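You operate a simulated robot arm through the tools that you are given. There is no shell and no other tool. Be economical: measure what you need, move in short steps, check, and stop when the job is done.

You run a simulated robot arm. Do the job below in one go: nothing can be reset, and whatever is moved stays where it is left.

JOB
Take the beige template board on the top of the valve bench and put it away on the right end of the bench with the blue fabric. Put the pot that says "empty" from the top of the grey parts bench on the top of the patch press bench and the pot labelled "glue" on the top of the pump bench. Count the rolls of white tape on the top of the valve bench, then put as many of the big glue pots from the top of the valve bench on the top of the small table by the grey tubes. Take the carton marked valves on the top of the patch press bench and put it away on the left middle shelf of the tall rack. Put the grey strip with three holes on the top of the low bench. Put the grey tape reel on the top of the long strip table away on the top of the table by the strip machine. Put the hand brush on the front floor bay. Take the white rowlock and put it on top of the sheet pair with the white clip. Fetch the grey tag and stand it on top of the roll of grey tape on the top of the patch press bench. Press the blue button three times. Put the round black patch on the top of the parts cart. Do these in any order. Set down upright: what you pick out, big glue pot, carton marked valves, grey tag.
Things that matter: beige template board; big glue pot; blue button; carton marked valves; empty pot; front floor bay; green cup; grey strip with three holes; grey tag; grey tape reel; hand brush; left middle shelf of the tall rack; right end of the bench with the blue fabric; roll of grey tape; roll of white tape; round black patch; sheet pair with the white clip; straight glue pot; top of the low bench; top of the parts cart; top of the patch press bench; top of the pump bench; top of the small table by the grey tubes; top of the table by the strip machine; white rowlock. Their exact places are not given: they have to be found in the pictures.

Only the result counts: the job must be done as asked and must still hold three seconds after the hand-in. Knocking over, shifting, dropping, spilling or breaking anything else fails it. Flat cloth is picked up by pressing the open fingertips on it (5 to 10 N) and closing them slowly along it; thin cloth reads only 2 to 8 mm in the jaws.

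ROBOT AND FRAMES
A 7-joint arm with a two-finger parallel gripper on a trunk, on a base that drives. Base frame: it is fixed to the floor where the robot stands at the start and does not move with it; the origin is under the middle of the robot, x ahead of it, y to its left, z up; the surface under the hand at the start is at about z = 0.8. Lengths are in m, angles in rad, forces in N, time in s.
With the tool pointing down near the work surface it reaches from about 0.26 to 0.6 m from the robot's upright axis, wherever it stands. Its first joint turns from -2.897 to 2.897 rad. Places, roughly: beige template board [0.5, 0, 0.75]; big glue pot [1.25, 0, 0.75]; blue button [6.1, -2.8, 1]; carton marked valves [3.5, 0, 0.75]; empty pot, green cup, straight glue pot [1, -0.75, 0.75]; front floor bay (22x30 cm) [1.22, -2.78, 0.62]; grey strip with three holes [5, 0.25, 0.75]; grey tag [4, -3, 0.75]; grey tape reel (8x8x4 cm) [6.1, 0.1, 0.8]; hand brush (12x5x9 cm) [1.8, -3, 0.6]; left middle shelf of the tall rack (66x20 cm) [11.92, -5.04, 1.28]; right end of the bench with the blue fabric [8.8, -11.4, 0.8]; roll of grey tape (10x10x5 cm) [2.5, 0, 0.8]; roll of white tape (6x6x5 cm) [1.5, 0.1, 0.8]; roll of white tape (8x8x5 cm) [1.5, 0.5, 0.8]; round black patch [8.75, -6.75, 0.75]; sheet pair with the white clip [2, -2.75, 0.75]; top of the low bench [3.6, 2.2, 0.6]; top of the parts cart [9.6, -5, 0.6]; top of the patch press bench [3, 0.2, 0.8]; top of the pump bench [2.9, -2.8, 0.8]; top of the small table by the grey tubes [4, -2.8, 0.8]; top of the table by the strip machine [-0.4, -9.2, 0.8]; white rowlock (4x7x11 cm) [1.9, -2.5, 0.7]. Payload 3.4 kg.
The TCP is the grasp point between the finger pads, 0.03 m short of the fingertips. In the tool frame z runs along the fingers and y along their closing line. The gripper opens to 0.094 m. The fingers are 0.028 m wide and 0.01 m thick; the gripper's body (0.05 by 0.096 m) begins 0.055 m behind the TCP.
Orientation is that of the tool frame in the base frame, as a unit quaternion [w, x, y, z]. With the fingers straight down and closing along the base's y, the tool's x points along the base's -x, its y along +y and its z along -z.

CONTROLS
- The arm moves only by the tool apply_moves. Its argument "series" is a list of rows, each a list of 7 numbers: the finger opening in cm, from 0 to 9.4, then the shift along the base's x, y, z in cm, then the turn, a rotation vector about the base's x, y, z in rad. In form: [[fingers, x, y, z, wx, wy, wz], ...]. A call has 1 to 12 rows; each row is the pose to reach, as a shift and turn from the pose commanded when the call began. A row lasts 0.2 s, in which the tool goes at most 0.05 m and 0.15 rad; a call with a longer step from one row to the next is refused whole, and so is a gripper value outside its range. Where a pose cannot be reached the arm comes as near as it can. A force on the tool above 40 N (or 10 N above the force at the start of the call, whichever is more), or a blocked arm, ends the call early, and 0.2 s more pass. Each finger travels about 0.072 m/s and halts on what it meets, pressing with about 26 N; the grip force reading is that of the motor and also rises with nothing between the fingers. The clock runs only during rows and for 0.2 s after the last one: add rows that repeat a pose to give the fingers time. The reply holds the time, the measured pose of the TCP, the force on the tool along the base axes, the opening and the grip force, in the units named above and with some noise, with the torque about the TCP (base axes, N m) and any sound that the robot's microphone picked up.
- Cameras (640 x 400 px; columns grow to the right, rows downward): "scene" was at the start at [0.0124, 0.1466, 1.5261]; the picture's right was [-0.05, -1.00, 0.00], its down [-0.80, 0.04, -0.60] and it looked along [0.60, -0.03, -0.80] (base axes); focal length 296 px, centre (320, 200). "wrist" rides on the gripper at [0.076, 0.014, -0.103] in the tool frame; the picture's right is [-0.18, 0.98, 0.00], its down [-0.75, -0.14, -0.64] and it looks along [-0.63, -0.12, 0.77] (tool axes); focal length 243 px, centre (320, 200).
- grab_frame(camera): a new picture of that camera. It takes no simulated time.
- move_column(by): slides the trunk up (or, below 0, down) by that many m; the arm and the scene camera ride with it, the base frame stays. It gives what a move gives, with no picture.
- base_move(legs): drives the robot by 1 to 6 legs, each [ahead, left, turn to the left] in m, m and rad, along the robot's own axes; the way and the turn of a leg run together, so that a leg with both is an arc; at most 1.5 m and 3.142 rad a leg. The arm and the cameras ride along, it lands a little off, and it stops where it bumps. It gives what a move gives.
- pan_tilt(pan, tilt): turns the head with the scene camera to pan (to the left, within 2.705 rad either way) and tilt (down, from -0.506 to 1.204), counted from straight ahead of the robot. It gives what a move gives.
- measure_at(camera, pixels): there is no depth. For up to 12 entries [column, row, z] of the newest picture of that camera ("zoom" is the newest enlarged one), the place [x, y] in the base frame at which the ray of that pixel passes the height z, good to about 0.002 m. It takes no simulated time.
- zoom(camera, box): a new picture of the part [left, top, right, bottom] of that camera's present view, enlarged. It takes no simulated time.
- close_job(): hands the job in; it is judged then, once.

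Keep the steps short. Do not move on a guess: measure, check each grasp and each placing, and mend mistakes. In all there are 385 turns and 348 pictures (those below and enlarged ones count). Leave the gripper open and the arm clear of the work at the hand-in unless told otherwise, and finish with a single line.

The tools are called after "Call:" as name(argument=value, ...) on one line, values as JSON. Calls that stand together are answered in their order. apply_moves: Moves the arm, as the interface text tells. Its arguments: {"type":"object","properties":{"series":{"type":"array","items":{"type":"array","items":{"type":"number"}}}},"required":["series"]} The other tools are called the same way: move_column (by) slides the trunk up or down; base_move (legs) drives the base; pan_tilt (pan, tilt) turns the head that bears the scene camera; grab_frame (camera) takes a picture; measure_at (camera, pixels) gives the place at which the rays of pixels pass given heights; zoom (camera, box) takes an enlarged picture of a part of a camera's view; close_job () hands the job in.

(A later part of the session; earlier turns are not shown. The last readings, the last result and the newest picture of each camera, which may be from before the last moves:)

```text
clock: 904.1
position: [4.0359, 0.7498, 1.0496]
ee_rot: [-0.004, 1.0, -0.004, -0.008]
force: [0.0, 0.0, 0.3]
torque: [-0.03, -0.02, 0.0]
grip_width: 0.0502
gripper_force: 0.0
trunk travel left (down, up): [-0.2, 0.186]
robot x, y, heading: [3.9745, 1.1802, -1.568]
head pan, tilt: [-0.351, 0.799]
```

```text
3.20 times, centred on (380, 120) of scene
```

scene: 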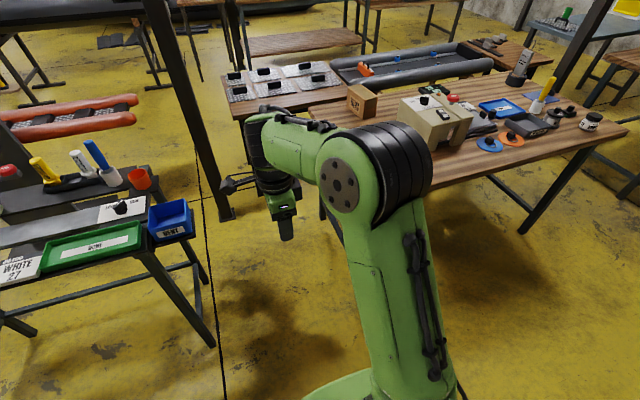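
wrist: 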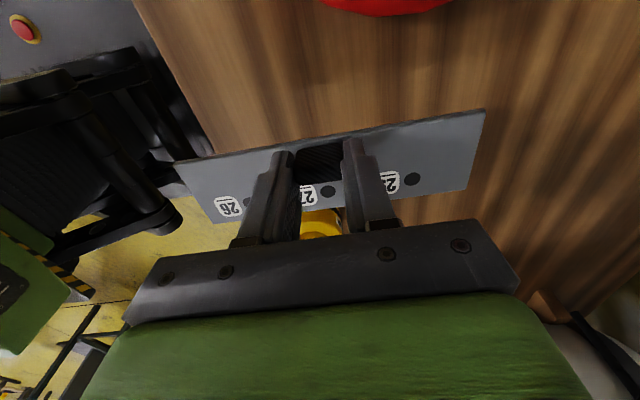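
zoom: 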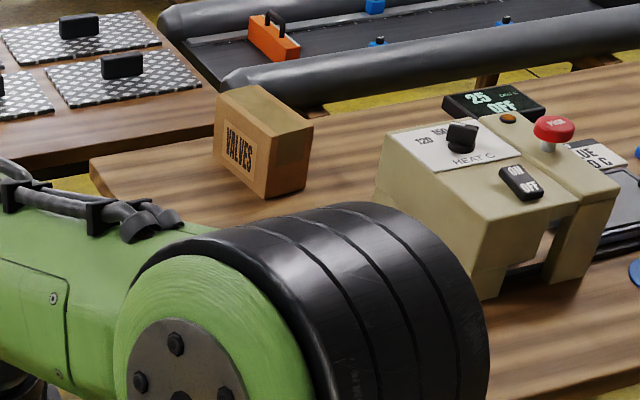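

Pillar at (4.24,-0.30); floor gap is OK. Raise the trunk, face west, strafe into the gap.

Call:
move_column(by=0.15)

Call:
base_move(legs=[[0, 0, -1.57], [0, 0.5, 0], [0, 0.5, 0]])

Call:
pan_tilt(pan=0.1, tilt=0.9)

Call:
grab_frame(camera="scene")

Call:
grab_frame(camera="wrist")

```text
clock: 905.9
position: [4.036, 0.751, 1.201]
ee_rot: [-0.004, 1.0, -0.004, -0.008]
force: [0.8, 0.0, 0.0]
torque: [0.01, -0.03, 0.01]
grip_width: 0.0498
gripper_force: 0.1
trunk travel left (down, up): [-0.35, 0.036]
robot x, y, heading: [3.9767, 1.181, -1.571]
head pan, tilt: [-0.351, 0.799]
```

```text
clock: 915.1
position: [3.5666, 0.1162, 1.201]
ee_rot: [-0.008, 0.715, -0.699, -0.003]
force: [-0.2, 0.1, 0.4]
torque: [0.01, -0.03, -0.01]
grip_width: 0.05
gripper_force: 0.0
trunk travel left (down, up): [-0.35, 0.036]
robot x, y, heading: [3.9945, 0.191, -3.113]
head pan, tilt: [-0.351, 0.799]
```

```text
clock: 916.0
position: [3.5667, 0.1183, 1.2]
ee_rot: [-0.009, 0.715, -0.7, -0.004]
force: [1.1, 0.3, -0.4]
torque: [0.0, -0.02, 0.0]
grip_width: 0.0499
gripper_force: 0.0
trunk travel left (down, up): [-0.35, 0.036]
robot x, y, heading: [3.9916, 0.1884, -3.114]
head pan, tilt: [0.099, 0.901]
```

```text
124 pictures are left
```

scene: 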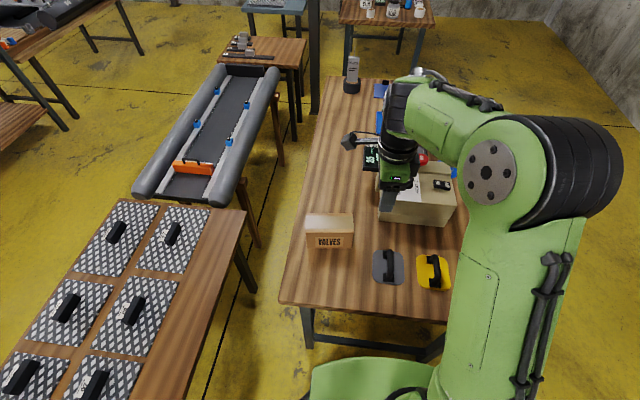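

```text
123 pictures are left
```

wrist: 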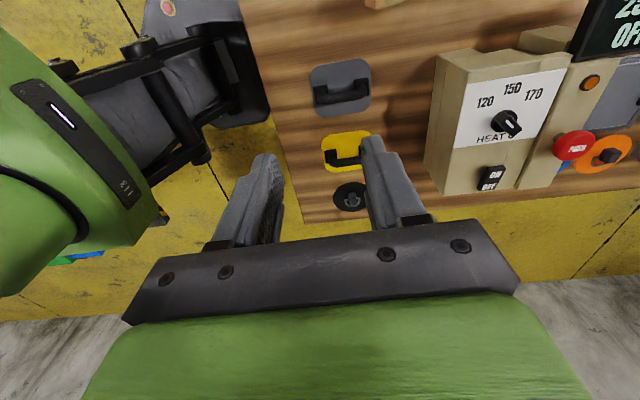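

Call:
zoom(camera="scene", box=[280, 190, 400, 270])

Call:
measure_at(camera="scene", pixels=[[308, 247, 0.8], [352, 248, 0.8], [307, 232, 0.88], [353, 232, 0.88], [307, 232, 0.9], [353, 232, 0.9], [308, 214, 0.88], [353, 213, 0.88], [308, 214, 0.9], [353, 213, 0.9]])

```text
5.00 times, centred on (340, 230) of scene
```

zoom: 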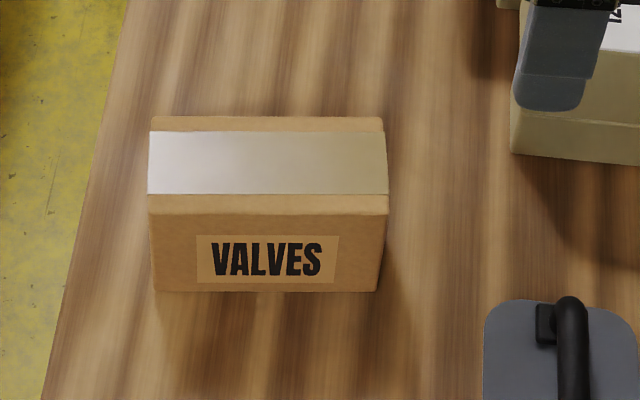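

```text
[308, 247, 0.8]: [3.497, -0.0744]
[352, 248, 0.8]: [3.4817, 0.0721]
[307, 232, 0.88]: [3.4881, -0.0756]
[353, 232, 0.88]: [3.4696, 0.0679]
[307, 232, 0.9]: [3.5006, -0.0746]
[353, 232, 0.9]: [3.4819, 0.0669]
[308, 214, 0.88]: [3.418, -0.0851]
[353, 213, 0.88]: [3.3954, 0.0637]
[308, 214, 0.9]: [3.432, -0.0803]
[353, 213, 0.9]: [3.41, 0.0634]
```

Carton 14.4×7.2×9.3 cm at (3.451,-0.005), turned 0.1 rad. Fingers already close along x; align and hover.

Call:
apply_moves(series=[[9.4, -3, -3, 0, 0, 0, 0.08], [9.4, -6, -6, 0, 0, 0, 0.08], [9.4, -9, -9, 0, 0, 0, 0.08], [9.4, -11.6, -12.3, 0, 0, 0, 0.08], [9.4, -11.6, -12.3, -4.5, 0, 0, 0.08], [9.4, -11.6, -12.3, -9, 0, 0, 0.08], [9.4, -11.6, -12.3, -13.5, 0, 0, 0.08], [9.4, -11.6, -12.3, -18, 0, 0, 0.08], [9.4, -11.6, -12.3, -22, 0, 0, 0.08], [9.4, -11.6, -12.3, -25, 0, 0, 0.08]])

Call:
grab_frame(camera="wrist")

Call:
zoom(camera="scene", box=[280, 150, 420, 270])

```text
clock: 918.2
position: [3.451, -0.0058, 0.9491]
ee_rot: [-0.009, 0.742, -0.67, -0.003]
force: [-0.8, -1.1, -0.1]
torque: [0.0, 0.02, 0.01]
grip_width: 0.0938
gripper_force: 0.0
out of reach, approached as far as the arm can: row 4
trunk travel left (down, up): [-0.35, 0.036]
robot x, y, heading: [3.9885, 0.1861, -3.111]
head pan, tilt: [0.099, 0.901]
```

```text
121 pictures are left
```

wrist: 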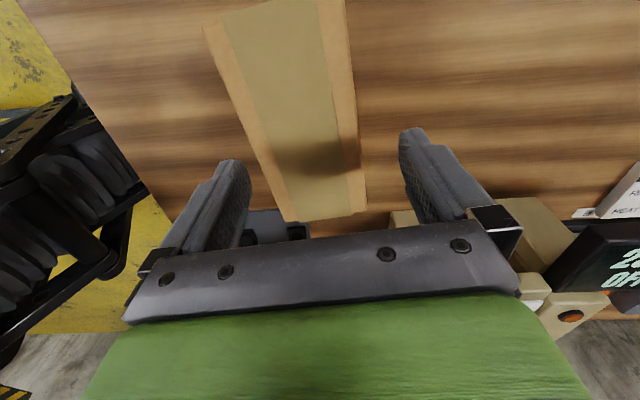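

```text
3.33 times, centred on (350, 210) of scene
```

zoom: 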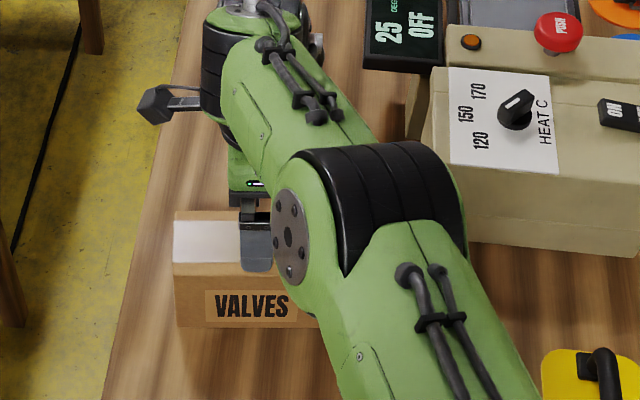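

Call:
apply_moves(series=[[9.4, 0, 0, -3, 0, 0, 0], [9.4, 0, 0, -6, 0, 0, 0], [9.4, 0, 0, -8, 0, 0, 0], [9.4, 0, 0, -9, 0, 0, 0], [8, 0, 0, -9, 0, 0, 0], [7, 0, 0, -9, 0, 0, 0], [6, 0, 0, -9, 0, 0, 0], [6, 0, 0, -9, 0, 0, 0], [6, 0, 0, -9, 0, 0, 0]])

Call:
grab_frame(camera="wrist")

```text
clock: 918.8
position: [3.4491, -0.006, 0.9044]
ee_rot: [-0.01, 0.741, -0.671, -0.002]
force: [4.3, 3.6, 11.8]
torque: [-0.01, -0.78, 0.22]
grip_width: 0.0943
gripper_force: 0.1
trunk travel left (down, up): [-0.35, 0.036]
robot x, y, heading: [3.9935, 0.1899, -3.12]
head pan, tilt: [0.099, 0.901]
stopped in row 2: the force on the tool passed its limit at 70 N (the readings are from after the stop); the commanded pose is now the measured one
```

```text
119 pictures are left
```

wrist: 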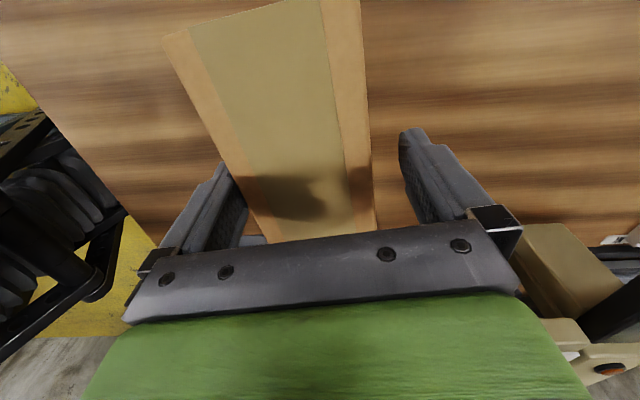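

Call:
apply_moves(series=[[9.4, 0, 0, 2, 0, 0, 0], [9.4, 0, 0, 6, 0, 0, 0], [9.4, 0, 0, 8, 0, 0, 0]])

Call:
grab_frame(camera="wrist")

Call:
zoom(camera="scene", box=[280, 150, 420, 270])

```text
clock: 919.6
position: [3.4481, -0.006, 0.9823]
ee_rot: [-0.01, 0.743, -0.669, -0.002]
force: [0.4, 0.2, -0.2]
torque: [-0.03, -0.04, -0.01]
grip_width: 0.0941
gripper_force: 0.1
trunk travel left (down, up): [-0.35, 0.036]
robot x, y, heading: [3.9966, 0.1887, -3.12]
head pan, tilt: [0.099, 0.901]
```

```text
118 pictures are left
```

wrist: 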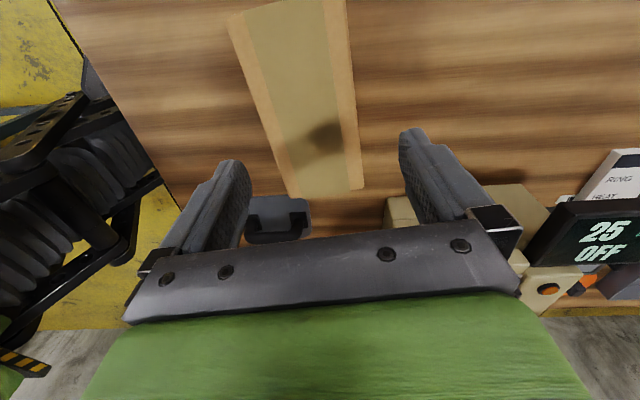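

```text
3.33 times, centred on (350, 210) of scene
```

zoom: 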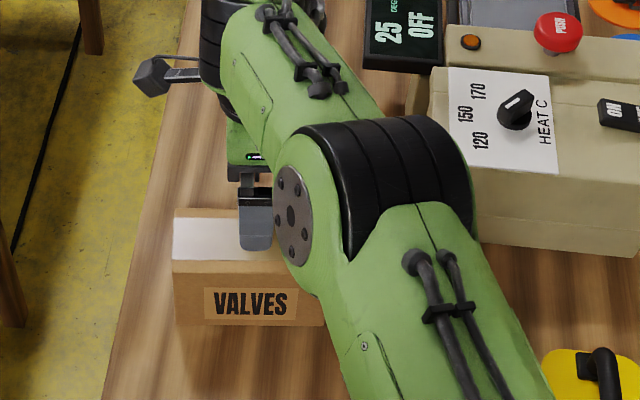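

Call:
measure_at(camera="wrist", pixels=[[228, 20, 0.893], [288, 197, 0.893], [365, 188, 0.893], [346, 5, 0.893], [288, 197, 0.87], [365, 188, 0.87]])

Call:
measure_at(camera="zoom", pixels=[[174, 260, 0.893], [177, 325, 0.8], [174, 209, 0.893], [174, 260, 0.88], [174, 209, 0.88]])

```text
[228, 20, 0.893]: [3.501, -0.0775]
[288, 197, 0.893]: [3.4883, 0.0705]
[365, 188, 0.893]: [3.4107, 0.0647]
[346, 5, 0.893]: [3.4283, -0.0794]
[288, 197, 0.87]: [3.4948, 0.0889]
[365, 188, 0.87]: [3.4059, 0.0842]
```

```text
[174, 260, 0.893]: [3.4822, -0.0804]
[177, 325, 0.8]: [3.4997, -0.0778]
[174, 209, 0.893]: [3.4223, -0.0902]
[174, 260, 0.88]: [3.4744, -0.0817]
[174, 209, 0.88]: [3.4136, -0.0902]
```

Call:
apply_moves(series=[[9.4, 0.9, 0.1, -2, 0, 0, 0], [9.4, 0.9, 0.1, -5, 0, 0, 0], [9.4, 0.9, 0.1, -7, 0, 0, 0], [9.4, 0.9, 0.1, -8.5, 0, 0, 0], [9.4, 0.9, 0.1, -9.5, 0, 0, 0]])

Call:
grab_frame(camera="wrist")

```text
clock: 920.8
position: [3.4576, -0.0062, 0.8876]
ee_rot: [-0.011, 0.742, -0.671, -0.002]
force: [0.0, 0.5, 0.3]
torque: [0.02, 0.04, 0.0]
grip_width: 0.094
gripper_force: 0.1
trunk travel left (down, up): [-0.35, 0.036]
robot x, y, heading: [3.9948, 0.1893, -3.114]
head pan, tilt: [0.099, 0.901]
```

```text
116 pictures are left
```

wrist: 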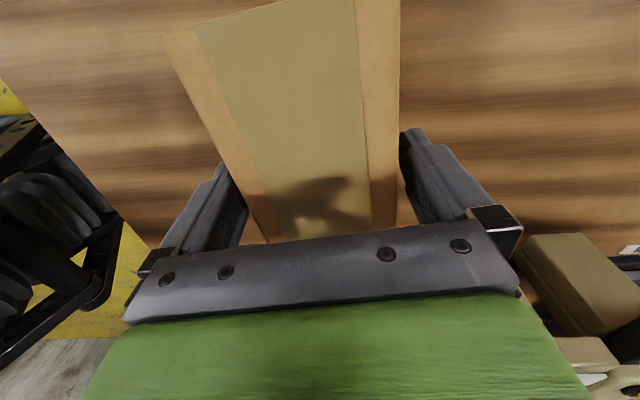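

Now straddling without contact. Down a little more and close.

Call:
apply_moves(series=[[9.4, 0, 0, -1.5, 0, 0, 0], [9.4, 0, 0, -2.7, 0, 0, 0], [9.4, 0, 0, -2.7, 0, 0, 0], [8.2, 0, 0, -2.7, 0, 0, 0], [7.2, 0, 0, -2.7, 0, 0, 0], [6.2, 0, 0, -2.7, 0, 0, 0], [6, 0, 0, -2.7, 0, 0, 0], [6, 0, 0, -2.7, 0, 0, 0], [6, 0, 0, -1.7, 0, 0, 0], [6, 0, 0, 1, 0, 0, 0], [6, 0, 0, 5, 0, 0, 0], [6, 0, 0, 9, 0, 0, 0]])

Call:
grab_frame(camera="wrist")

```text
clock: 923.4
position: [3.4604, -0.0054, 0.978]
ee_rot: [-0.01, 0.742, -0.67, -0.002]
force: [-0.6, -0.7, -3.5]
torque: [0.0, 0.02, 0.02]
grip_width: 0.079
gripper_force: 26.4
trunk travel left (down, up): [-0.35, 0.036]
robot x, y, heading: [3.9921, 0.1884, -3.116]
head pan, tilt: [0.099, 0.901]
```

```text
115 pictures are left
```

wrist: 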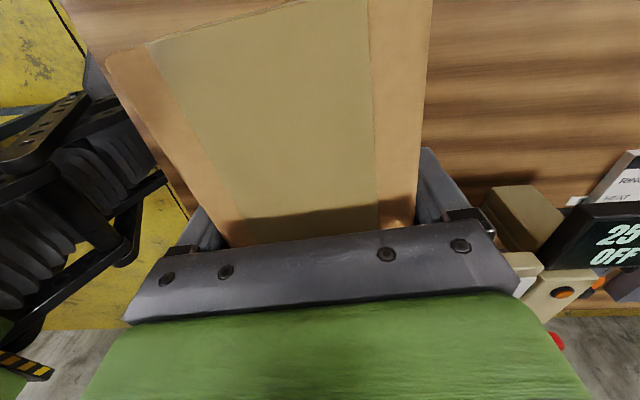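

Carton held, but for the shelf (limited headroom) I want a tilted grasp. Turn it 90° and set it down at the bench's east end to regrasp.

Call:
apply_moves(series=[[6, 0, 0, 1, 0, 0, 0.1], [6, 1, 0, 2, 0, 0, 0.24], [6, 2, 0, 2, 0, 0, 0.38], [6, 3, 0, 2, 0, 0, 0.52], [6, 4, 0, 2, 0, 0, 0.66], [6, 5, 0, 2, 0, 0, 0.8], [6, 6, 0, 2, 0, 0, 0.94], [6, 7.5, 0, 2, 0, 0, 1.08], [6, 9, 0, 2, 0, 0, 1.22], [6, 10.5, 0, 2, 0, 0, 1.36], [6, 11.5, 0, 2, 0, 0, 1.47]])

Call:
grab_frame(camera="wrist")

Call:
grab_frame(camera="scene")

```text
clock: 925.8
position: [3.5741, -0.0062, 0.9985]
ee_rot: [-0.005, 1.0, 0.001, -0.008]
force: [-0.2, -0.9, -3.6]
torque: [0.01, -0.03, 0.0]
grip_width: 0.0795
gripper_force: 26.0
trunk travel left (down, up): [-0.35, 0.036]
robot x, y, heading: [3.9935, 0.1924, -3.113]
head pan, tilt: [0.099, 0.901]
```

```text
114 pictures are left
```

wrist: 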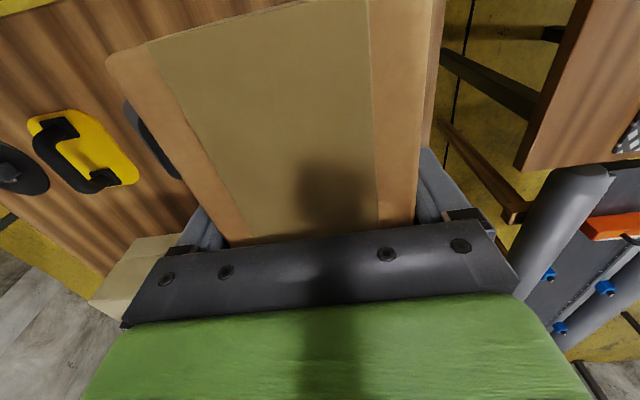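

```text
113 pictures are left
```

scene: 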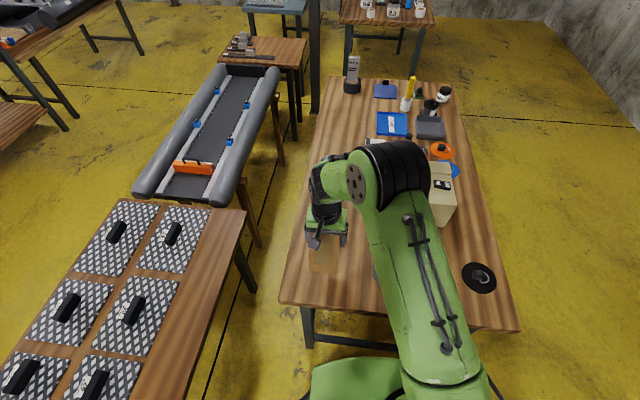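

Call:
apply_moves(series=[[6, 0, 0, -4, 0, 0, 0], [6, 0, 0, -8, 0, 0, 0], [6, 0, 0, -11, 0, 0, 0], [6, 0, 0, -12.8, 0, 0, 0], [6, 0, 0, -13.6, 0, 0, 0], [6, 0, 0, -14, 0, 0, 0]])

```text
clock: 927.2
position: [3.5715, -0.0069, 0.8609]
ee_rot: [-0.005, 1.0, 0.0, -0.01]
force: [2.5, 3.3, 20.5]
torque: [-0.71, -0.3, 0.38]
grip_width: 0.0794
gripper_force: 25.8
trunk travel left (down, up): [-0.35, 0.036]
robot x, y, heading: [3.9956, 0.1898, -3.114]
head pan, tilt: [0.099, 0.901]
```

Call:
apply_moves(series=[[6, 0, 0, 0.3, 0, 0, 0], [8, 0, 0, 0.3, 0, 0, 0], [9.4, 0, 0, 0.3, 0, 0, 0], [9.4, 0, 0, 0.3, 0, 0, 0], [9.4, 0, 0, 3, 0, 0, 0], [9.4, 0, 0, 7, 0, 0, 0], [9.4, 0, 0, 11, 0, 0, 0], [9.4, 0, 0, 15, 0, 0, 0], [9.4, 0, 0, 19, 0, 0, 0], [9.4, 0, 0, 23, 0, 0, 0], [9.4, 0, 0, 27, 0, 0, 0]])

Call:
base_move(legs=[[-0.1, 0, -0.03]])

Call:
move_column(by=-0.15)

Call:
grab_frame(camera="wrist")

Call:
grab_frame(camera="scene")

```text
clock: 929.6
position: [3.5739, -0.0066, 1.1325]
ee_rot: [-0.005, 1.0, 0.0, -0.008]
force: [0.7, -1.0, 0.2]
torque: [0.0, -0.01, 0.01]
grip_width: 0.094
gripper_force: 0.1
trunk travel left (down, up): [-0.35, 0.036]
robot x, y, heading: [3.9928, 0.1883, -3.112]
head pan, tilt: [0.099, 0.901]
```

```text
clock: 930.8
position: [3.6672, 0.0088, 1.131]
ee_rot: [-0.006, 1.0, -0.015, -0.008]
force: [0.0, 0.3, 0.1]
torque: [-0.01, 0.0, -0.02]
grip_width: 0.0941
gripper_force: 0.0
trunk travel left (down, up): [-0.35, 0.036]
robot x, y, heading: [4.0978, 0.1898, 3.138]
head pan, tilt: [0.099, 0.901]
```

```text
clock: 932.5
position: [3.6661, 0.0076, 0.9801]
ee_rot: [-0.006, 1.0, -0.017, -0.008]
force: [-0.4, -0.4, -0.1]
torque: [0.01, 0.0, 0.04]
grip_width: 0.0937
gripper_force: 0.1
trunk travel left (down, up): [-0.2, 0.186]
robot x, y, heading: [4.0938, 0.1908, 3.133]
head pan, tilt: [0.099, 0.901]
```

```text
112 pictures are left
```

wrist: 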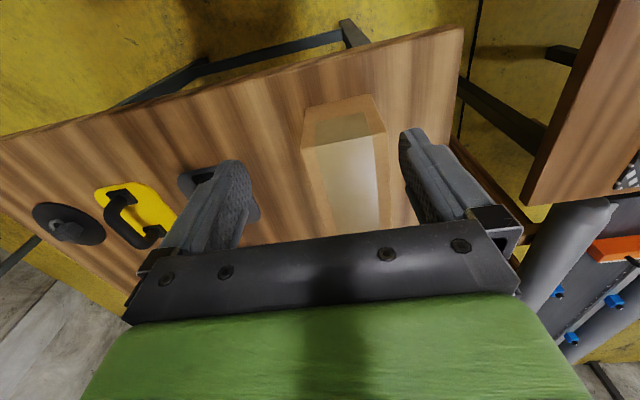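

```text
111 pictures are left
```

scene: 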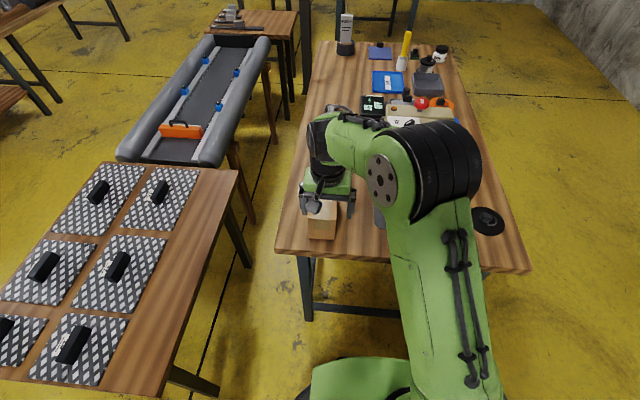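

Call:
measure_at(camera="wrist", pixels=[[302, 148, 0.893], [387, 133, 0.893], [325, 232, 0.893], [390, 225, 0.893], [306, 107, 0.8], [375, 95, 0.8]])

```text
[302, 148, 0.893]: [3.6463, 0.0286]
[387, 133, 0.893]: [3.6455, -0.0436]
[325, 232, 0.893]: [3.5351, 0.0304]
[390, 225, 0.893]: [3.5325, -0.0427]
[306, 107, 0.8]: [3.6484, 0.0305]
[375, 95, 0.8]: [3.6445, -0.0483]
```

Call:
apply_moves(series=[[9.4, 0, -0.3, 0, 0, 0.13, 0], [9.4, 0.2, -0.6, -0.5, 0, 0.26, 0], [9.4, 0.4, -1, -1, 0, 0.39, 0], [9.4, 0.6, -1.5, -2, 0, 0.52, 0], [9.4, 0.8, -1.5, -3, 0, 0.65, 0], [9.4, 1, -1.5, -4, 0, 0.78, 0], [9.4, 1, -1.5, -4.6, 0, 0.9, 0], [9.4, 0.6, -1.5, -5, 0, 0.9, 0]])

Call:
grab_frame(camera="wrist")

```text
clock: 934.3
position: [3.6721, -0.0064, 0.9302]
ee_rot: [0.003, 0.896, -0.017, -0.443]
force: [0.3, 0.5, 0.4]
torque: [-0.02, 0.0, -0.03]
grip_width: 0.0938
gripper_force: 0.0
trunk travel left (down, up): [-0.2, 0.186]
robot x, y, heading: [4.094, 0.1892, 3.138]
head pan, tilt: [0.099, 0.901]
```

```text
110 pictures are left
```

wrist: 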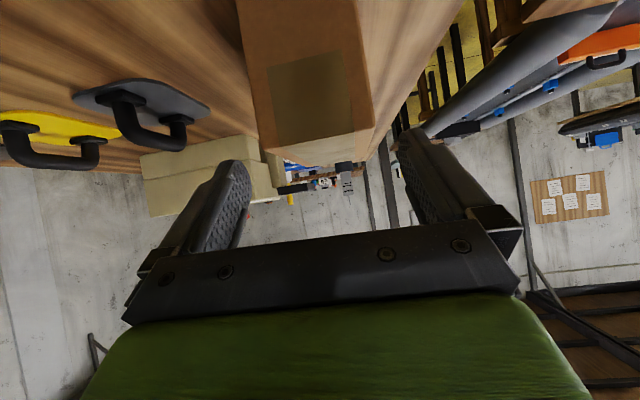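

Call:
apply_moves(series=[[9.4, -2, -0.2, -1.6, 0, 0, 0], [9.4, -4, -0.2, -3.2, 0, 0, 0], [9.4, -6, -0.2, -4.8, 0, 0, 0], [9.4, -7.2, -0.2, -5.7, 0, 0, 0], [9.4, -7.2, -0.2, -5.7, 0, 0, 0]])

Call:
grab_frame(camera="wrist")

```text
clock: 935.5
position: [3.5979, -0.0064, 0.8732]
ee_rot: [0.001, 0.896, -0.018, -0.443]
force: [-0.3, -0.6, 2.0]
torque: [-0.02, -0.05, 0.04]
grip_width: 0.094
gripper_force: 0.0
trunk travel left (down, up): [-0.2, 0.186]
robot x, y, heading: [4.0967, 0.1881, 3.139]
head pan, tilt: [0.099, 0.901]
```

```text
109 pictures are left
```

wrist: 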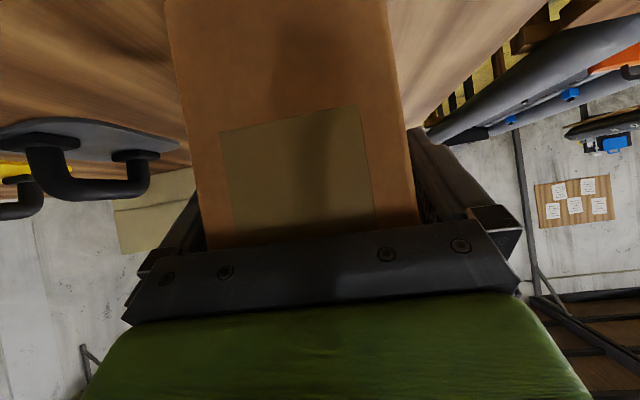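

Call:
apply_moves(series=[[8.4, 0, 0, 0, 0, 0, 0], [7.4, 0, 0, 0, 0, 0, 0], [6.4, 0, 0, 0, 0, 0, 0], [6, 0, 0, 0, 0, 0, 0], [6, 0, 0, 0, 0, 0, 0], [6, 0, 0, 1, 0, 0, 0], [6, 0, 0, 4, 0, 0, 0], [6, 0, 0, 8, 0, 0, 0], [6, 0, 0, 12, 0, 0, 0], [6, 0, 0, 16, 0, 0, 0]])

Call:
grab_frame(camera="wrist")

Call:
grab_frame(camera="scene")

```text
clock: 937.7
position: [3.6013, -0.0066, 1.0341]
ee_rot: [0.002, 0.897, -0.016, -0.441]
force: [0.4, 0.5, -3.8]
torque: [-0.04, -0.07, 0.0]
grip_width: 0.0795
gripper_force: 26.0
trunk travel left (down, up): [-0.2, 0.186]
robot x, y, heading: [4.0966, 0.1924, 3.136]
head pan, tilt: [0.099, 0.901]
```

```text
108 pictures are left
```

wrist: 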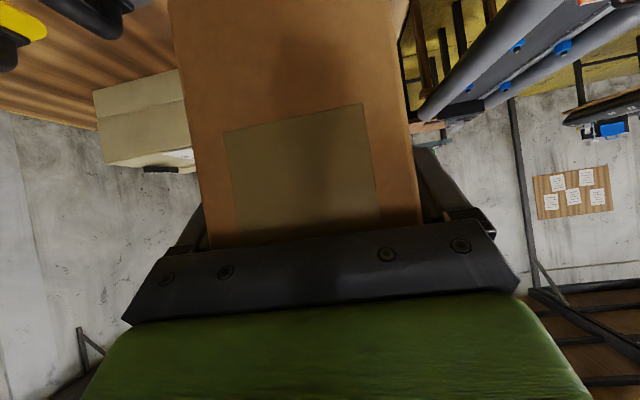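

```text
107 pictures are left
```

scene: 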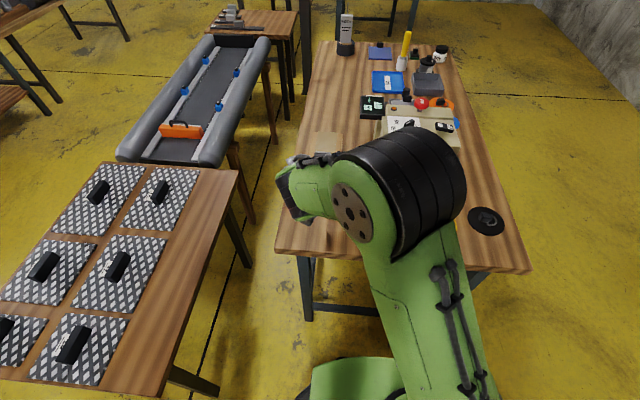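

Call:
move_column(by=0.1)

Call:
base_move(legs=[[0, -0.5, 0], [0, -0.5, 0], [1.35, 0, 0], [1.35, 0, 0], [1.3, 0, 0], [0, 0, 1.575]])

```text
clock: 939.1
position: [3.5999, -0.0065, 1.1331]
ee_rot: [0.001, 0.898, -0.018, -0.441]
force: [0.8, -0.1, -3.9]
torque: [0.02, -0.1, 0.02]
grip_width: 0.0797
gripper_force: 26.4
trunk travel left (down, up): [-0.3, 0.086]
robot x, y, heading: [4.0971, 0.189, 3.135]
head pan, tilt: [0.099, 0.901]
```

```text
clock: 967.3
position: [0.3097, 0.7549, 1.1325]
ee_rot: [0.317, 0.639, 0.63, -0.307]
force: [0.0, 0.1, -3.5]
torque: [0.06, -0.02, 0.0]
grip_width: 0.0791
gripper_force: 26.2
trunk travel left (down, up): [-0.3, 0.086]
robot x, y, heading: [0.1036, 1.2463, -1.553]
head pan, tilt: [0.099, 0.901]
```

Call:
base_move(legs=[[0, -0.36, -0.018], [1.4, 0, 0], [1.38, 0, 0], [0, 0, 1.571]])

```text
clock: 986.5
position: [0.2301, -1.3676, 1.1343]
ee_rot: [0.442, 0.026, 0.896, -0.003]
force: [0.1, -0.1, -3.1]
torque: [0.0, 0.09, -0.03]
grip_width: 0.0795
gripper_force: 25.8
trunk travel left (down, up): [-0.3, 0.086]
robot x, y, heading: [-0.2683, -1.556, -0.029]
head pan, tilt: [0.099, 0.901]
```

Call:
base_move(legs=[[0, 0, 0.03], [1.45, 0, 0], [1.45, 0, 0], [1.45, 0, 0], [1.45, 0, 0], [1.45, 0, 0]])

```text
clock: 1021.3
position: [7.4802, -1.3303, 1.1328]
ee_rot: [0.441, 0.018, 0.897, 0.001]
force: [0.6, 0.0, -3.2]
torque: [0.0, 0.12, -0.01]
grip_width: 0.0793
gripper_force: 26.0
trunk travel left (down, up): [-0.3, 0.086]
robot x, y, heading: [6.9827, -1.5257, -0.003]
head pan, tilt: [0.099, 0.901]
```

Call:
base_move(legs=[[1.3, -0.3, 0], [1.4, 0, 0], [1.35, 0, 0], [0, 0, -1.568], [0, 0.5, 0]])

```text
clock: 1047.4
position: [11.7001, -2.4927, 1.1331]
ee_rot: [0.303, 0.665, 0.604, -0.32]
force: [0.4, -0.1, -2.2]
torque: [0.08, -0.01, 0.0]
grip_width: 0.0793
gripper_force: 26.0
trunk travel left (down, up): [-0.3, 0.086]
robot x, y, heading: [11.5324, -1.9812, -1.63]
head pan, tilt: [0.099, 0.901]
```

Call:
base_move(legs=[[0, 0, 0.06], [1.35, 0, 0], [0.4, 0, 0], [0.4, -0.65, 0], [0.85, 0, 0], [0, 0, 1.57]])

Call:
pan_tilt(pan=0.2, tilt=0.2)

Call:
grab_frame(camera="scene")

```text
clock: 1068.2
position: [11.3429, -4.7964, 1.1336]
ee_rot: [0.441, 0.035, 0.897, -0.007]
force: [-0.1, 0.1, -3.0]
torque: [0.02, 0.1, -0.01]
grip_width: 0.0794
gripper_force: 25.9
trunk travel left (down, up): [-0.3, 0.086]
robot x, y, heading: [10.8385, -4.9708, -0.049]
head pan, tilt: [0.099, 0.901]
```

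```text
clock: 1069.3
position: [11.3431, -4.7957, 1.1339]
ee_rot: [0.441, 0.036, 0.897, -0.007]
force: [0.5, -0.3, -3.5]
torque: [-0.01, 0.13, -0.02]
grip_width: 0.0792
gripper_force: 25.7
trunk travel left (down, up): [-0.3, 0.086]
robot x, y, heading: [10.8396, -4.9718, -0.047]
head pan, tilt: [0.201, 0.201]
```

```text
106 pictures are left
```

scene: 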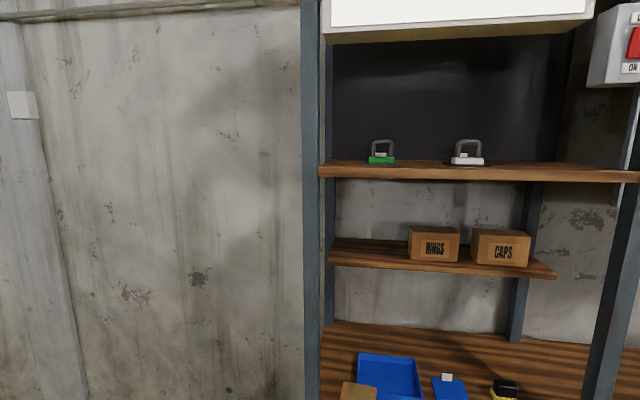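

Call:
measure_at(camera="scene", pixels=[[328, 262, 1.28], [556, 277, 1.28], [333, 239, 1.28], [409, 260, 1.28], [470, 262, 1.28], [457, 262, 1.28], [320, 172, 1.56], [320, 172, 1.54], [636, 178, 1.56], [320, 172, 1.58], [322, 400, 0.8]])

Call:
zoom(camera="scene", box=[300, 130, 640, 330])

```text
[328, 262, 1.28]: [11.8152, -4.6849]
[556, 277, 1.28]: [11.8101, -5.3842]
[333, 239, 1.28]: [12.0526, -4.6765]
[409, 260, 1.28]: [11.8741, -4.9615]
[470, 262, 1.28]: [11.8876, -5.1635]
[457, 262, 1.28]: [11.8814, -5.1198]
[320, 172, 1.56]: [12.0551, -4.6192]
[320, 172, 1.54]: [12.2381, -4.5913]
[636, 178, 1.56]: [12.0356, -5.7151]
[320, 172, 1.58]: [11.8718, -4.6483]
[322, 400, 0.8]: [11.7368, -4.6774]
```

```text
1.88 times, centred on (470, 230) of scene
```

zoom: 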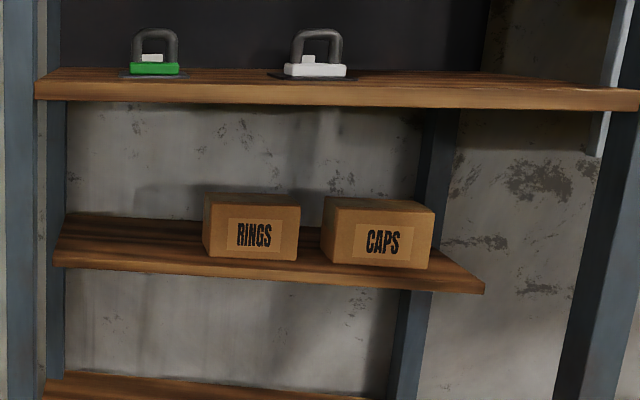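

Call:
move_column(by=0.08)

Call:
base_move(legs=[[0.2, 0.25, 0.048]])

Call:
grab_frame(camera="scene")

```text
clock: 1070.5
position: [11.3424, -4.7955, 1.2136]
ee_rot: [0.44, 0.036, 0.897, -0.007]
force: [0.8, 0.3, -3.0]
torque: [0.01, 0.1, 0.01]
grip_width: 0.0792
gripper_force: 25.8
trunk travel left (down, up): [-0.38, 0.006]
robot x, y, heading: [10.8402, -4.9739, -0.046]
head pan, tilt: [0.201, 0.201]
```

```text
clock: 1072.6
position: [11.5434, -4.5265, 1.2126]
ee_rot: [0.441, 0.014, 0.897, 0.003]
force: [-0.5, 0.4, -3.6]
torque: [0.0, 0.13, -0.04]
grip_width: 0.0792
gripper_force: 25.6
trunk travel left (down, up): [-0.38, 0.006]
robot x, y, heading: [11.0501, -4.7282, 0.0]
head pan, tilt: [0.201, 0.201]
```

```text
104 pictures are left
```

scene: 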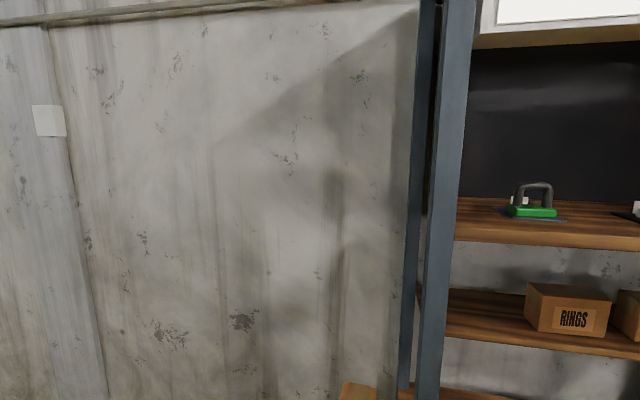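

Call:
measure_at(camera="scene", pixels=[[532, 214, 1.54], [532, 214, 1.55], [532, 214, 1.56], [532, 214, 1.57], [456, 241, 1.52], [456, 241, 1.5], [456, 225, 1.55], [456, 225, 1.56], [445, 333, 1.28], [525, 325, 1.28], [610, 332, 1.28]])

```text
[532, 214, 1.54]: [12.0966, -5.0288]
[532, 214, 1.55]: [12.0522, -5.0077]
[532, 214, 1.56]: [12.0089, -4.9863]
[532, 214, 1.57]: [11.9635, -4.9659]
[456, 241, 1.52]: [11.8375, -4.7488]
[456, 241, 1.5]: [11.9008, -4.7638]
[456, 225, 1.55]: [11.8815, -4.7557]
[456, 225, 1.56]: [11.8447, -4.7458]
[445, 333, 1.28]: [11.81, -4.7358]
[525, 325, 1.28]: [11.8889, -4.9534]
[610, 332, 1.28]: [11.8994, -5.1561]
```

Call:
apply_moves(series=[[6, -1, 0, 4, 0, 0, 0], [6, -2, 0, 8, 0, 0, 0], [6, -2, 0, 12, 0, 0, 0], [6, -2, 0, 16, 0, 0, 0], [6, -2, 0, 17.5, 0, 0, 0]])

Call:
base_move(legs=[[0, -0.25, 0]])

Call:
grab_frame(camera="wrist")

Call:
pan_tilt(pan=0.1, tilt=0.3)

Call:
grab_frame(camera="scene")

```text
clock: 1073.8
position: [11.5236, -4.5247, 1.3906]
ee_rot: [0.442, 0.014, 0.897, 0.003]
force: [-0.2, -0.1, -3.7]
torque: [-0.01, 0.07, 0.02]
grip_width: 0.0792
gripper_force: 26.3
trunk travel left (down, up): [-0.38, 0.006]
robot x, y, heading: [11.0472, -4.7258, 0.008]
head pan, tilt: [0.201, 0.201]
```

```text
clock: 1075.2
position: [11.5153, -4.6259, 1.3897]
ee_rot: [0.437, -0.019, 0.899, 0.025]
force: [-2.0, 23.4, -6.7]
torque: [0.02, 0.71, 2.07]
grip_width: 0.0865
gripper_force: 23.5
trunk travel left (down, up): [-0.38, 0.006]
robot x, y, heading: [11.0484, -4.8549, 0.007]
head pan, tilt: [0.201, 0.201]
stopped in leg 1: the force on the tool passed its limit at 44 N (the readings are from after the stop); the commanded pose is now the measured one
```

```text
103 pictures are left
```

wrist: 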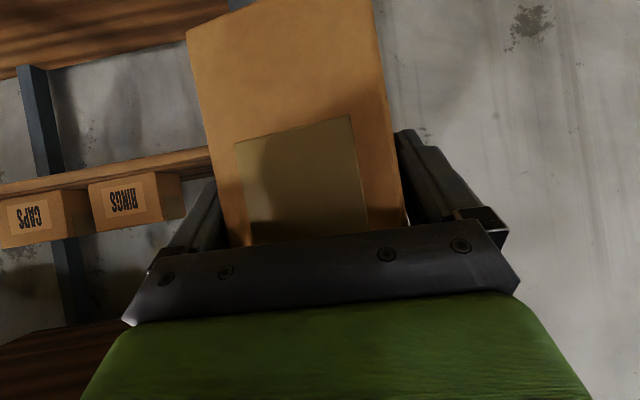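

```text
clock: 1075.8
position: [11.5141, -4.6249, 1.3877]
ee_rot: [0.439, -0.014, 0.898, 0.02]
force: [-6.7, 21.0, -7.9]
torque: [-0.2, 0.43, 1.78]
grip_width: 0.0868
gripper_force: 23.2
trunk travel left (down, up): [-0.38, 0.006]
robot x, y, heading: [11.0431, -4.8527, 0.009]
head pan, tilt: [0.099, 0.3]
```

```text
102 pictures are left
```

scene: 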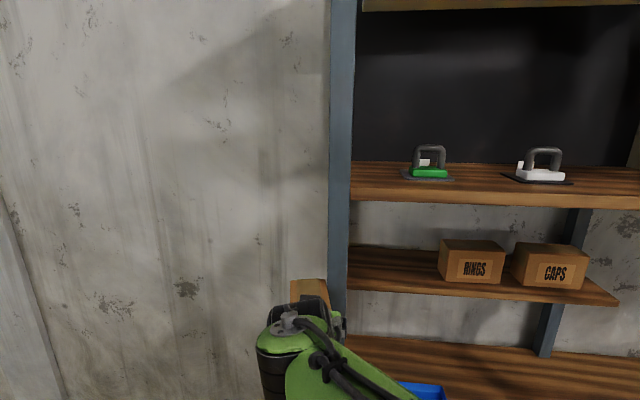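

The box touched the rack's left post. Back away north and west, then check.

Call:
base_move(legs=[[0, 0.08, 0], [-0.3, 0, 0]])

Call:
grab_frame(camera="wrist")

Call:
grab_frame(camera="scene")

```text
clock: 1078.6
position: [11.2123, -4.5572, 1.39]
ee_rot: [0.439, -0.008, 0.898, 0.018]
force: [-0.4, 0.2, -4.0]
torque: [0.0, 0.12, 0.01]
grip_width: 0.0797
gripper_force: 25.5
trunk travel left (down, up): [-0.38, 0.006]
robot x, y, heading: [10.7442, -4.7792, 0.009]
head pan, tilt: [0.099, 0.3]
```

```text
101 pictures are left
```

wrist: 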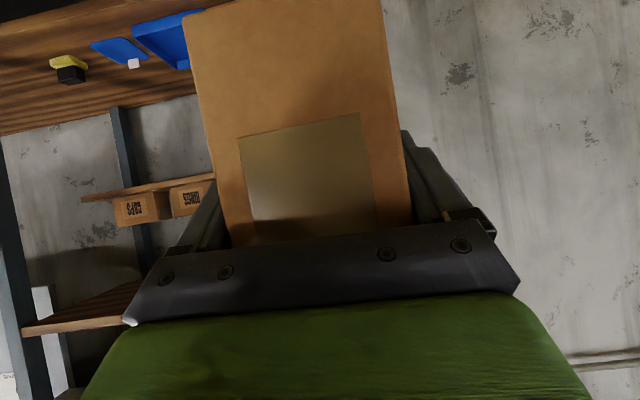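

```text
100 pictures are left
```

scene: 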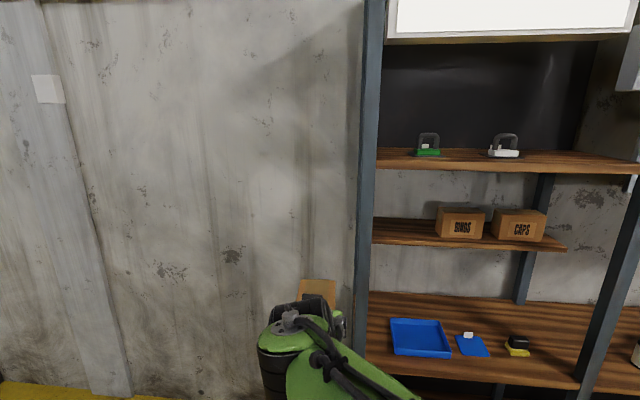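

Call:
base_move(legs=[[0, -0.26, 0], [0.4, 0, 0]])

Call:
grab_frame(camera="scene")

Call:
grab_frame(camera="wrist")

```text
clock: 1082.5
position: [11.6063, -4.8189, 1.3907]
ee_rot: [0.439, -0.006, 0.898, 0.018]
force: [0.2, -0.9, -3.0]
torque: [0.0, 0.12, 0.0]
grip_width: 0.0797
gripper_force: 26.1
trunk travel left (down, up): [-0.38, 0.006]
robot x, y, heading: [11.1351, -5.0316, 0.002]
head pan, tilt: [0.099, 0.3]
```

```text
99 pictures are left
```

scene: 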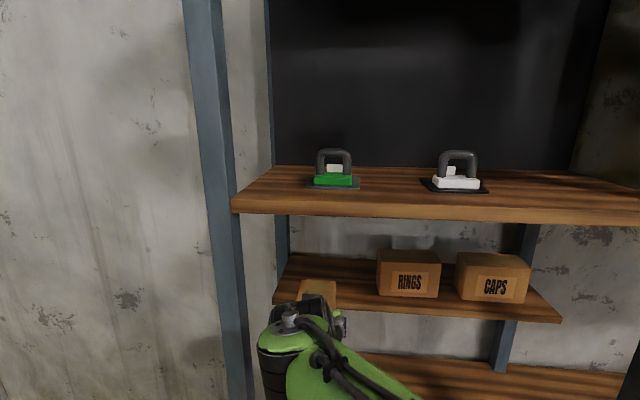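

```text
98 pictures are left
```

wrist: 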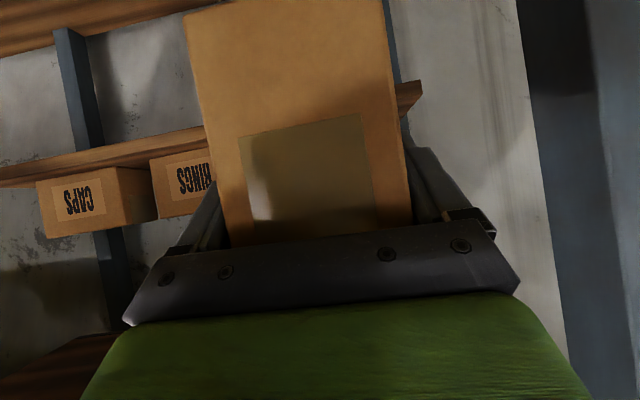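

Call:
apply_moves(series=[[6, 0, 0, -1, 0, 0, 0], [6, 0, 0, -2, 0, 0, 0], [6, 0, 0, -2, 0, 0, 0]])

Call:
base_move(legs=[[0.08, 0, 0]])

Call:
zoom(camera="scene", box=[200, 180, 440, 360])

```text
clock: 1083.3
position: [11.6062, -4.8194, 1.3698]
ee_rot: [0.439, -0.005, 0.898, 0.017]
force: [-0.9, -1.2, -3.7]
torque: [-0.02, 0.13, 0.0]
grip_width: 0.0797
gripper_force: 26.3
trunk travel left (down, up): [-0.38, 0.006]
robot x, y, heading: [11.137, -5.0348, -0.002]
head pan, tilt: [0.099, 0.3]
```

```text
clock: 1084.3
position: [11.688, -4.8193, 1.3697]
ee_rot: [0.439, -0.005, 0.898, 0.017]
force: [1.0, -0.9, -3.1]
torque: [0.0, 0.13, 0.03]
grip_width: 0.0795
gripper_force: 26.1
trunk travel left (down, up): [-0.38, 0.006]
robot x, y, heading: [11.2162, -5.0329, 0.001]
head pan, tilt: [0.099, 0.3]
```

```text
2.22 times, centred on (320, 270) of scene
```

zoom: 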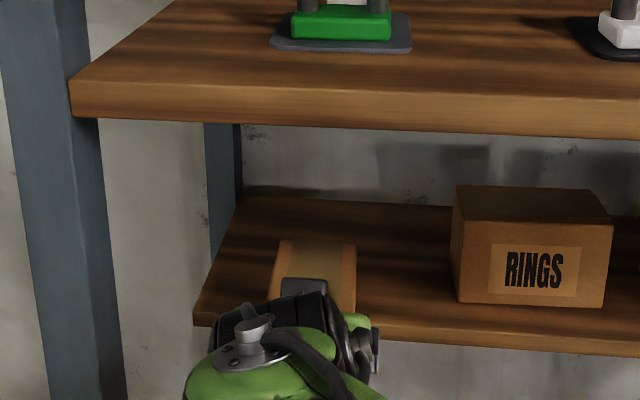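

Call:
apply_moves(series=[[6, 3, 0, 0, 0, 0, 0], [6, 6, 0, 0, 0, 0, 0], [6, 9, 0, 0, 0, 0, 0], [6, 9, 0, 0, 0, 0, 0]])

Call:
zoom(camera="scene", box=[200, 180, 440, 360])

```text
clock: 1085.0
position: [11.7474, -4.8208, 1.3819]
ee_rot: [0.449, -0.003, 0.893, 0.021]
force: [-12.3, -1.7, 12.6]
torque: [-0.68, 0.18, -0.52]
grip_width: 0.0797
gripper_force: 17.2
trunk travel left (down, up): [-0.38, 0.006]
robot x, y, heading: [11.2164, -5.0345, 0.001]
head pan, tilt: [0.099, 0.3]
stopped in row 3: the force on the tool passed its limit at 68 N (the readings are from after the stop); the commanded pose is now the measured one
```

```text
2.22 times, centred on (320, 270) of scene
```

zoom: 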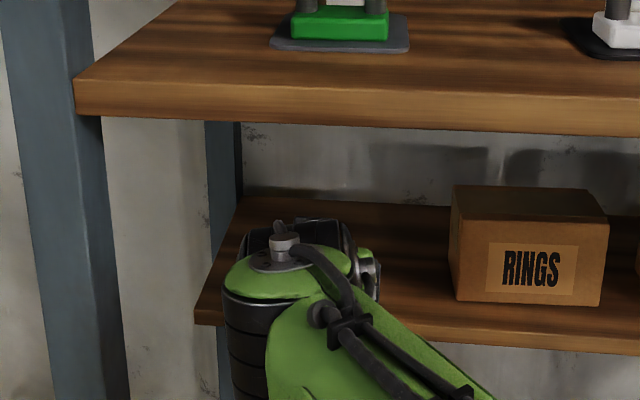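

Call:
apply_moves(series=[[6, -2, 0, 0.5, 0, 0, 0], [6, -5, 0, 1, 0, 0, 0], [6, -8, 0, 1.5, 0, 0, 0]])

Call:
grab_frame(camera="wrist")

Call:
zoom(camera="scene", box=[200, 180, 440, 360])

```text
clock: 1085.8
position: [11.6724, -4.8184, 1.3914]
ee_rot: [0.447, -0.004, 0.895, 0.02]
force: [-0.7, -0.4, -3.9]
torque: [0.02, -0.01, 0.0]
grip_width: 0.0794
gripper_force: 25.8
trunk travel left (down, up): [-0.38, 0.006]
robot x, y, heading: [11.2167, -5.0334, 0.006]
head pan, tilt: [0.099, 0.3]
```

```text
95 pictures are left
```

wrist: 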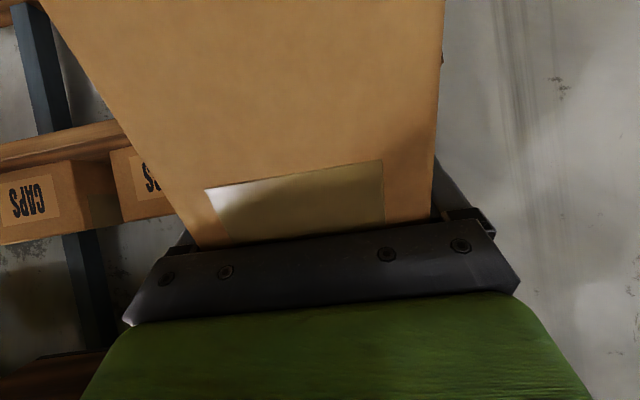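

```text
2.22 times, centred on (320, 270) of scene
```

zoom: 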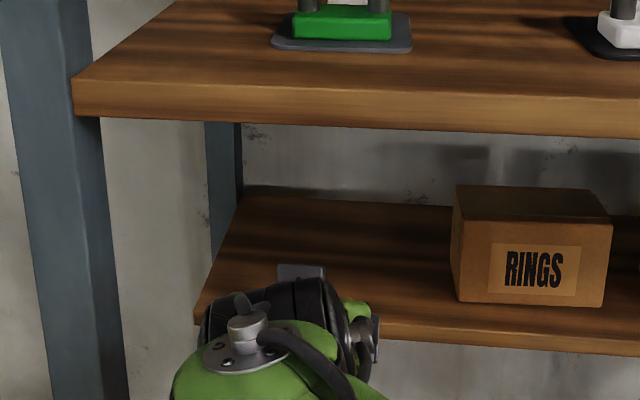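

The box got pitched nose-down ~35° in the grip, its length now along the fingers. Back off and rotate the tool toward horizontal to level it.

Call:
base_move(legs=[[-0.3, 0, 0]])

Call:
apply_moves(series=[[6, 1, 0, 0, 0, -0.08, 0], [6, 2, 0, 0, 0, -0.16, 0], [6, 3, 0, 0, 0, -0.24, 0], [6, 4, 0, 0, 0, -0.32, 0], [6, 5, 0, 0, 0, -0.4, 0], [6, 6, 0, 0, 0, -0.48, 0], [6, 7, 0, 0, 0, -0.56, 0], [6, 8, 0, 0, 0, -0.63, 0]])

Call:
grab_frame(camera="wrist")

Call:
grab_frame(camera="scene")

```text
clock: 1087.9
position: [11.3713, -4.8195, 1.3929]
ee_rot: [0.446, -0.004, 0.895, 0.02]
force: [-0.3, 1.4, -3.3]
torque: [0.03, 0.04, 0.0]
grip_width: 0.0793
gripper_force: 25.9
trunk travel left (down, up): [-0.38, 0.006]
robot x, y, heading: [10.9133, -5.0353, 0.002]
head pan, tilt: [0.099, 0.3]
```

```text
clock: 1089.7
position: [11.4535, -4.8196, 1.3906]
ee_rot: [0.701, -0.009, 0.713, 0.018]
force: [0.1, -0.1, -4.4]
torque: [0.04, 0.04, -0.03]
grip_width: 0.0792
gripper_force: 25.8
trunk travel left (down, up): [-0.38, 0.006]
robot x, y, heading: [10.9137, -5.0363, -0.002]
head pan, tilt: [0.099, 0.3]
```

```text
93 pictures are left
```

wrist: 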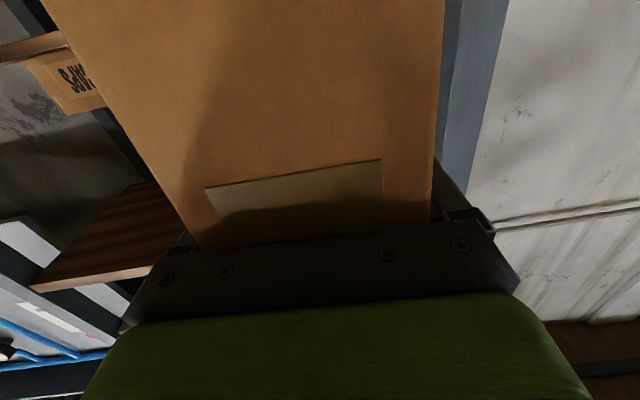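

```text
92 pictures are left
```

scene: 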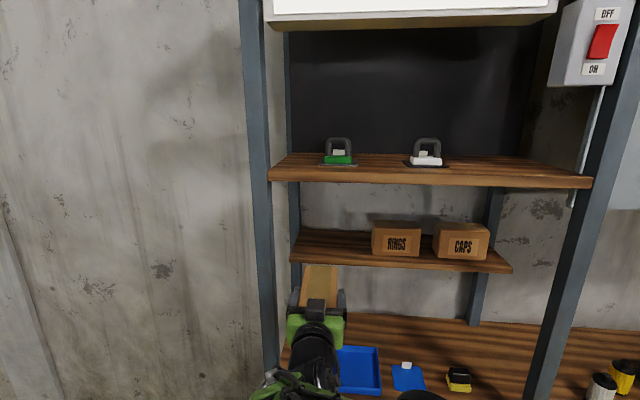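

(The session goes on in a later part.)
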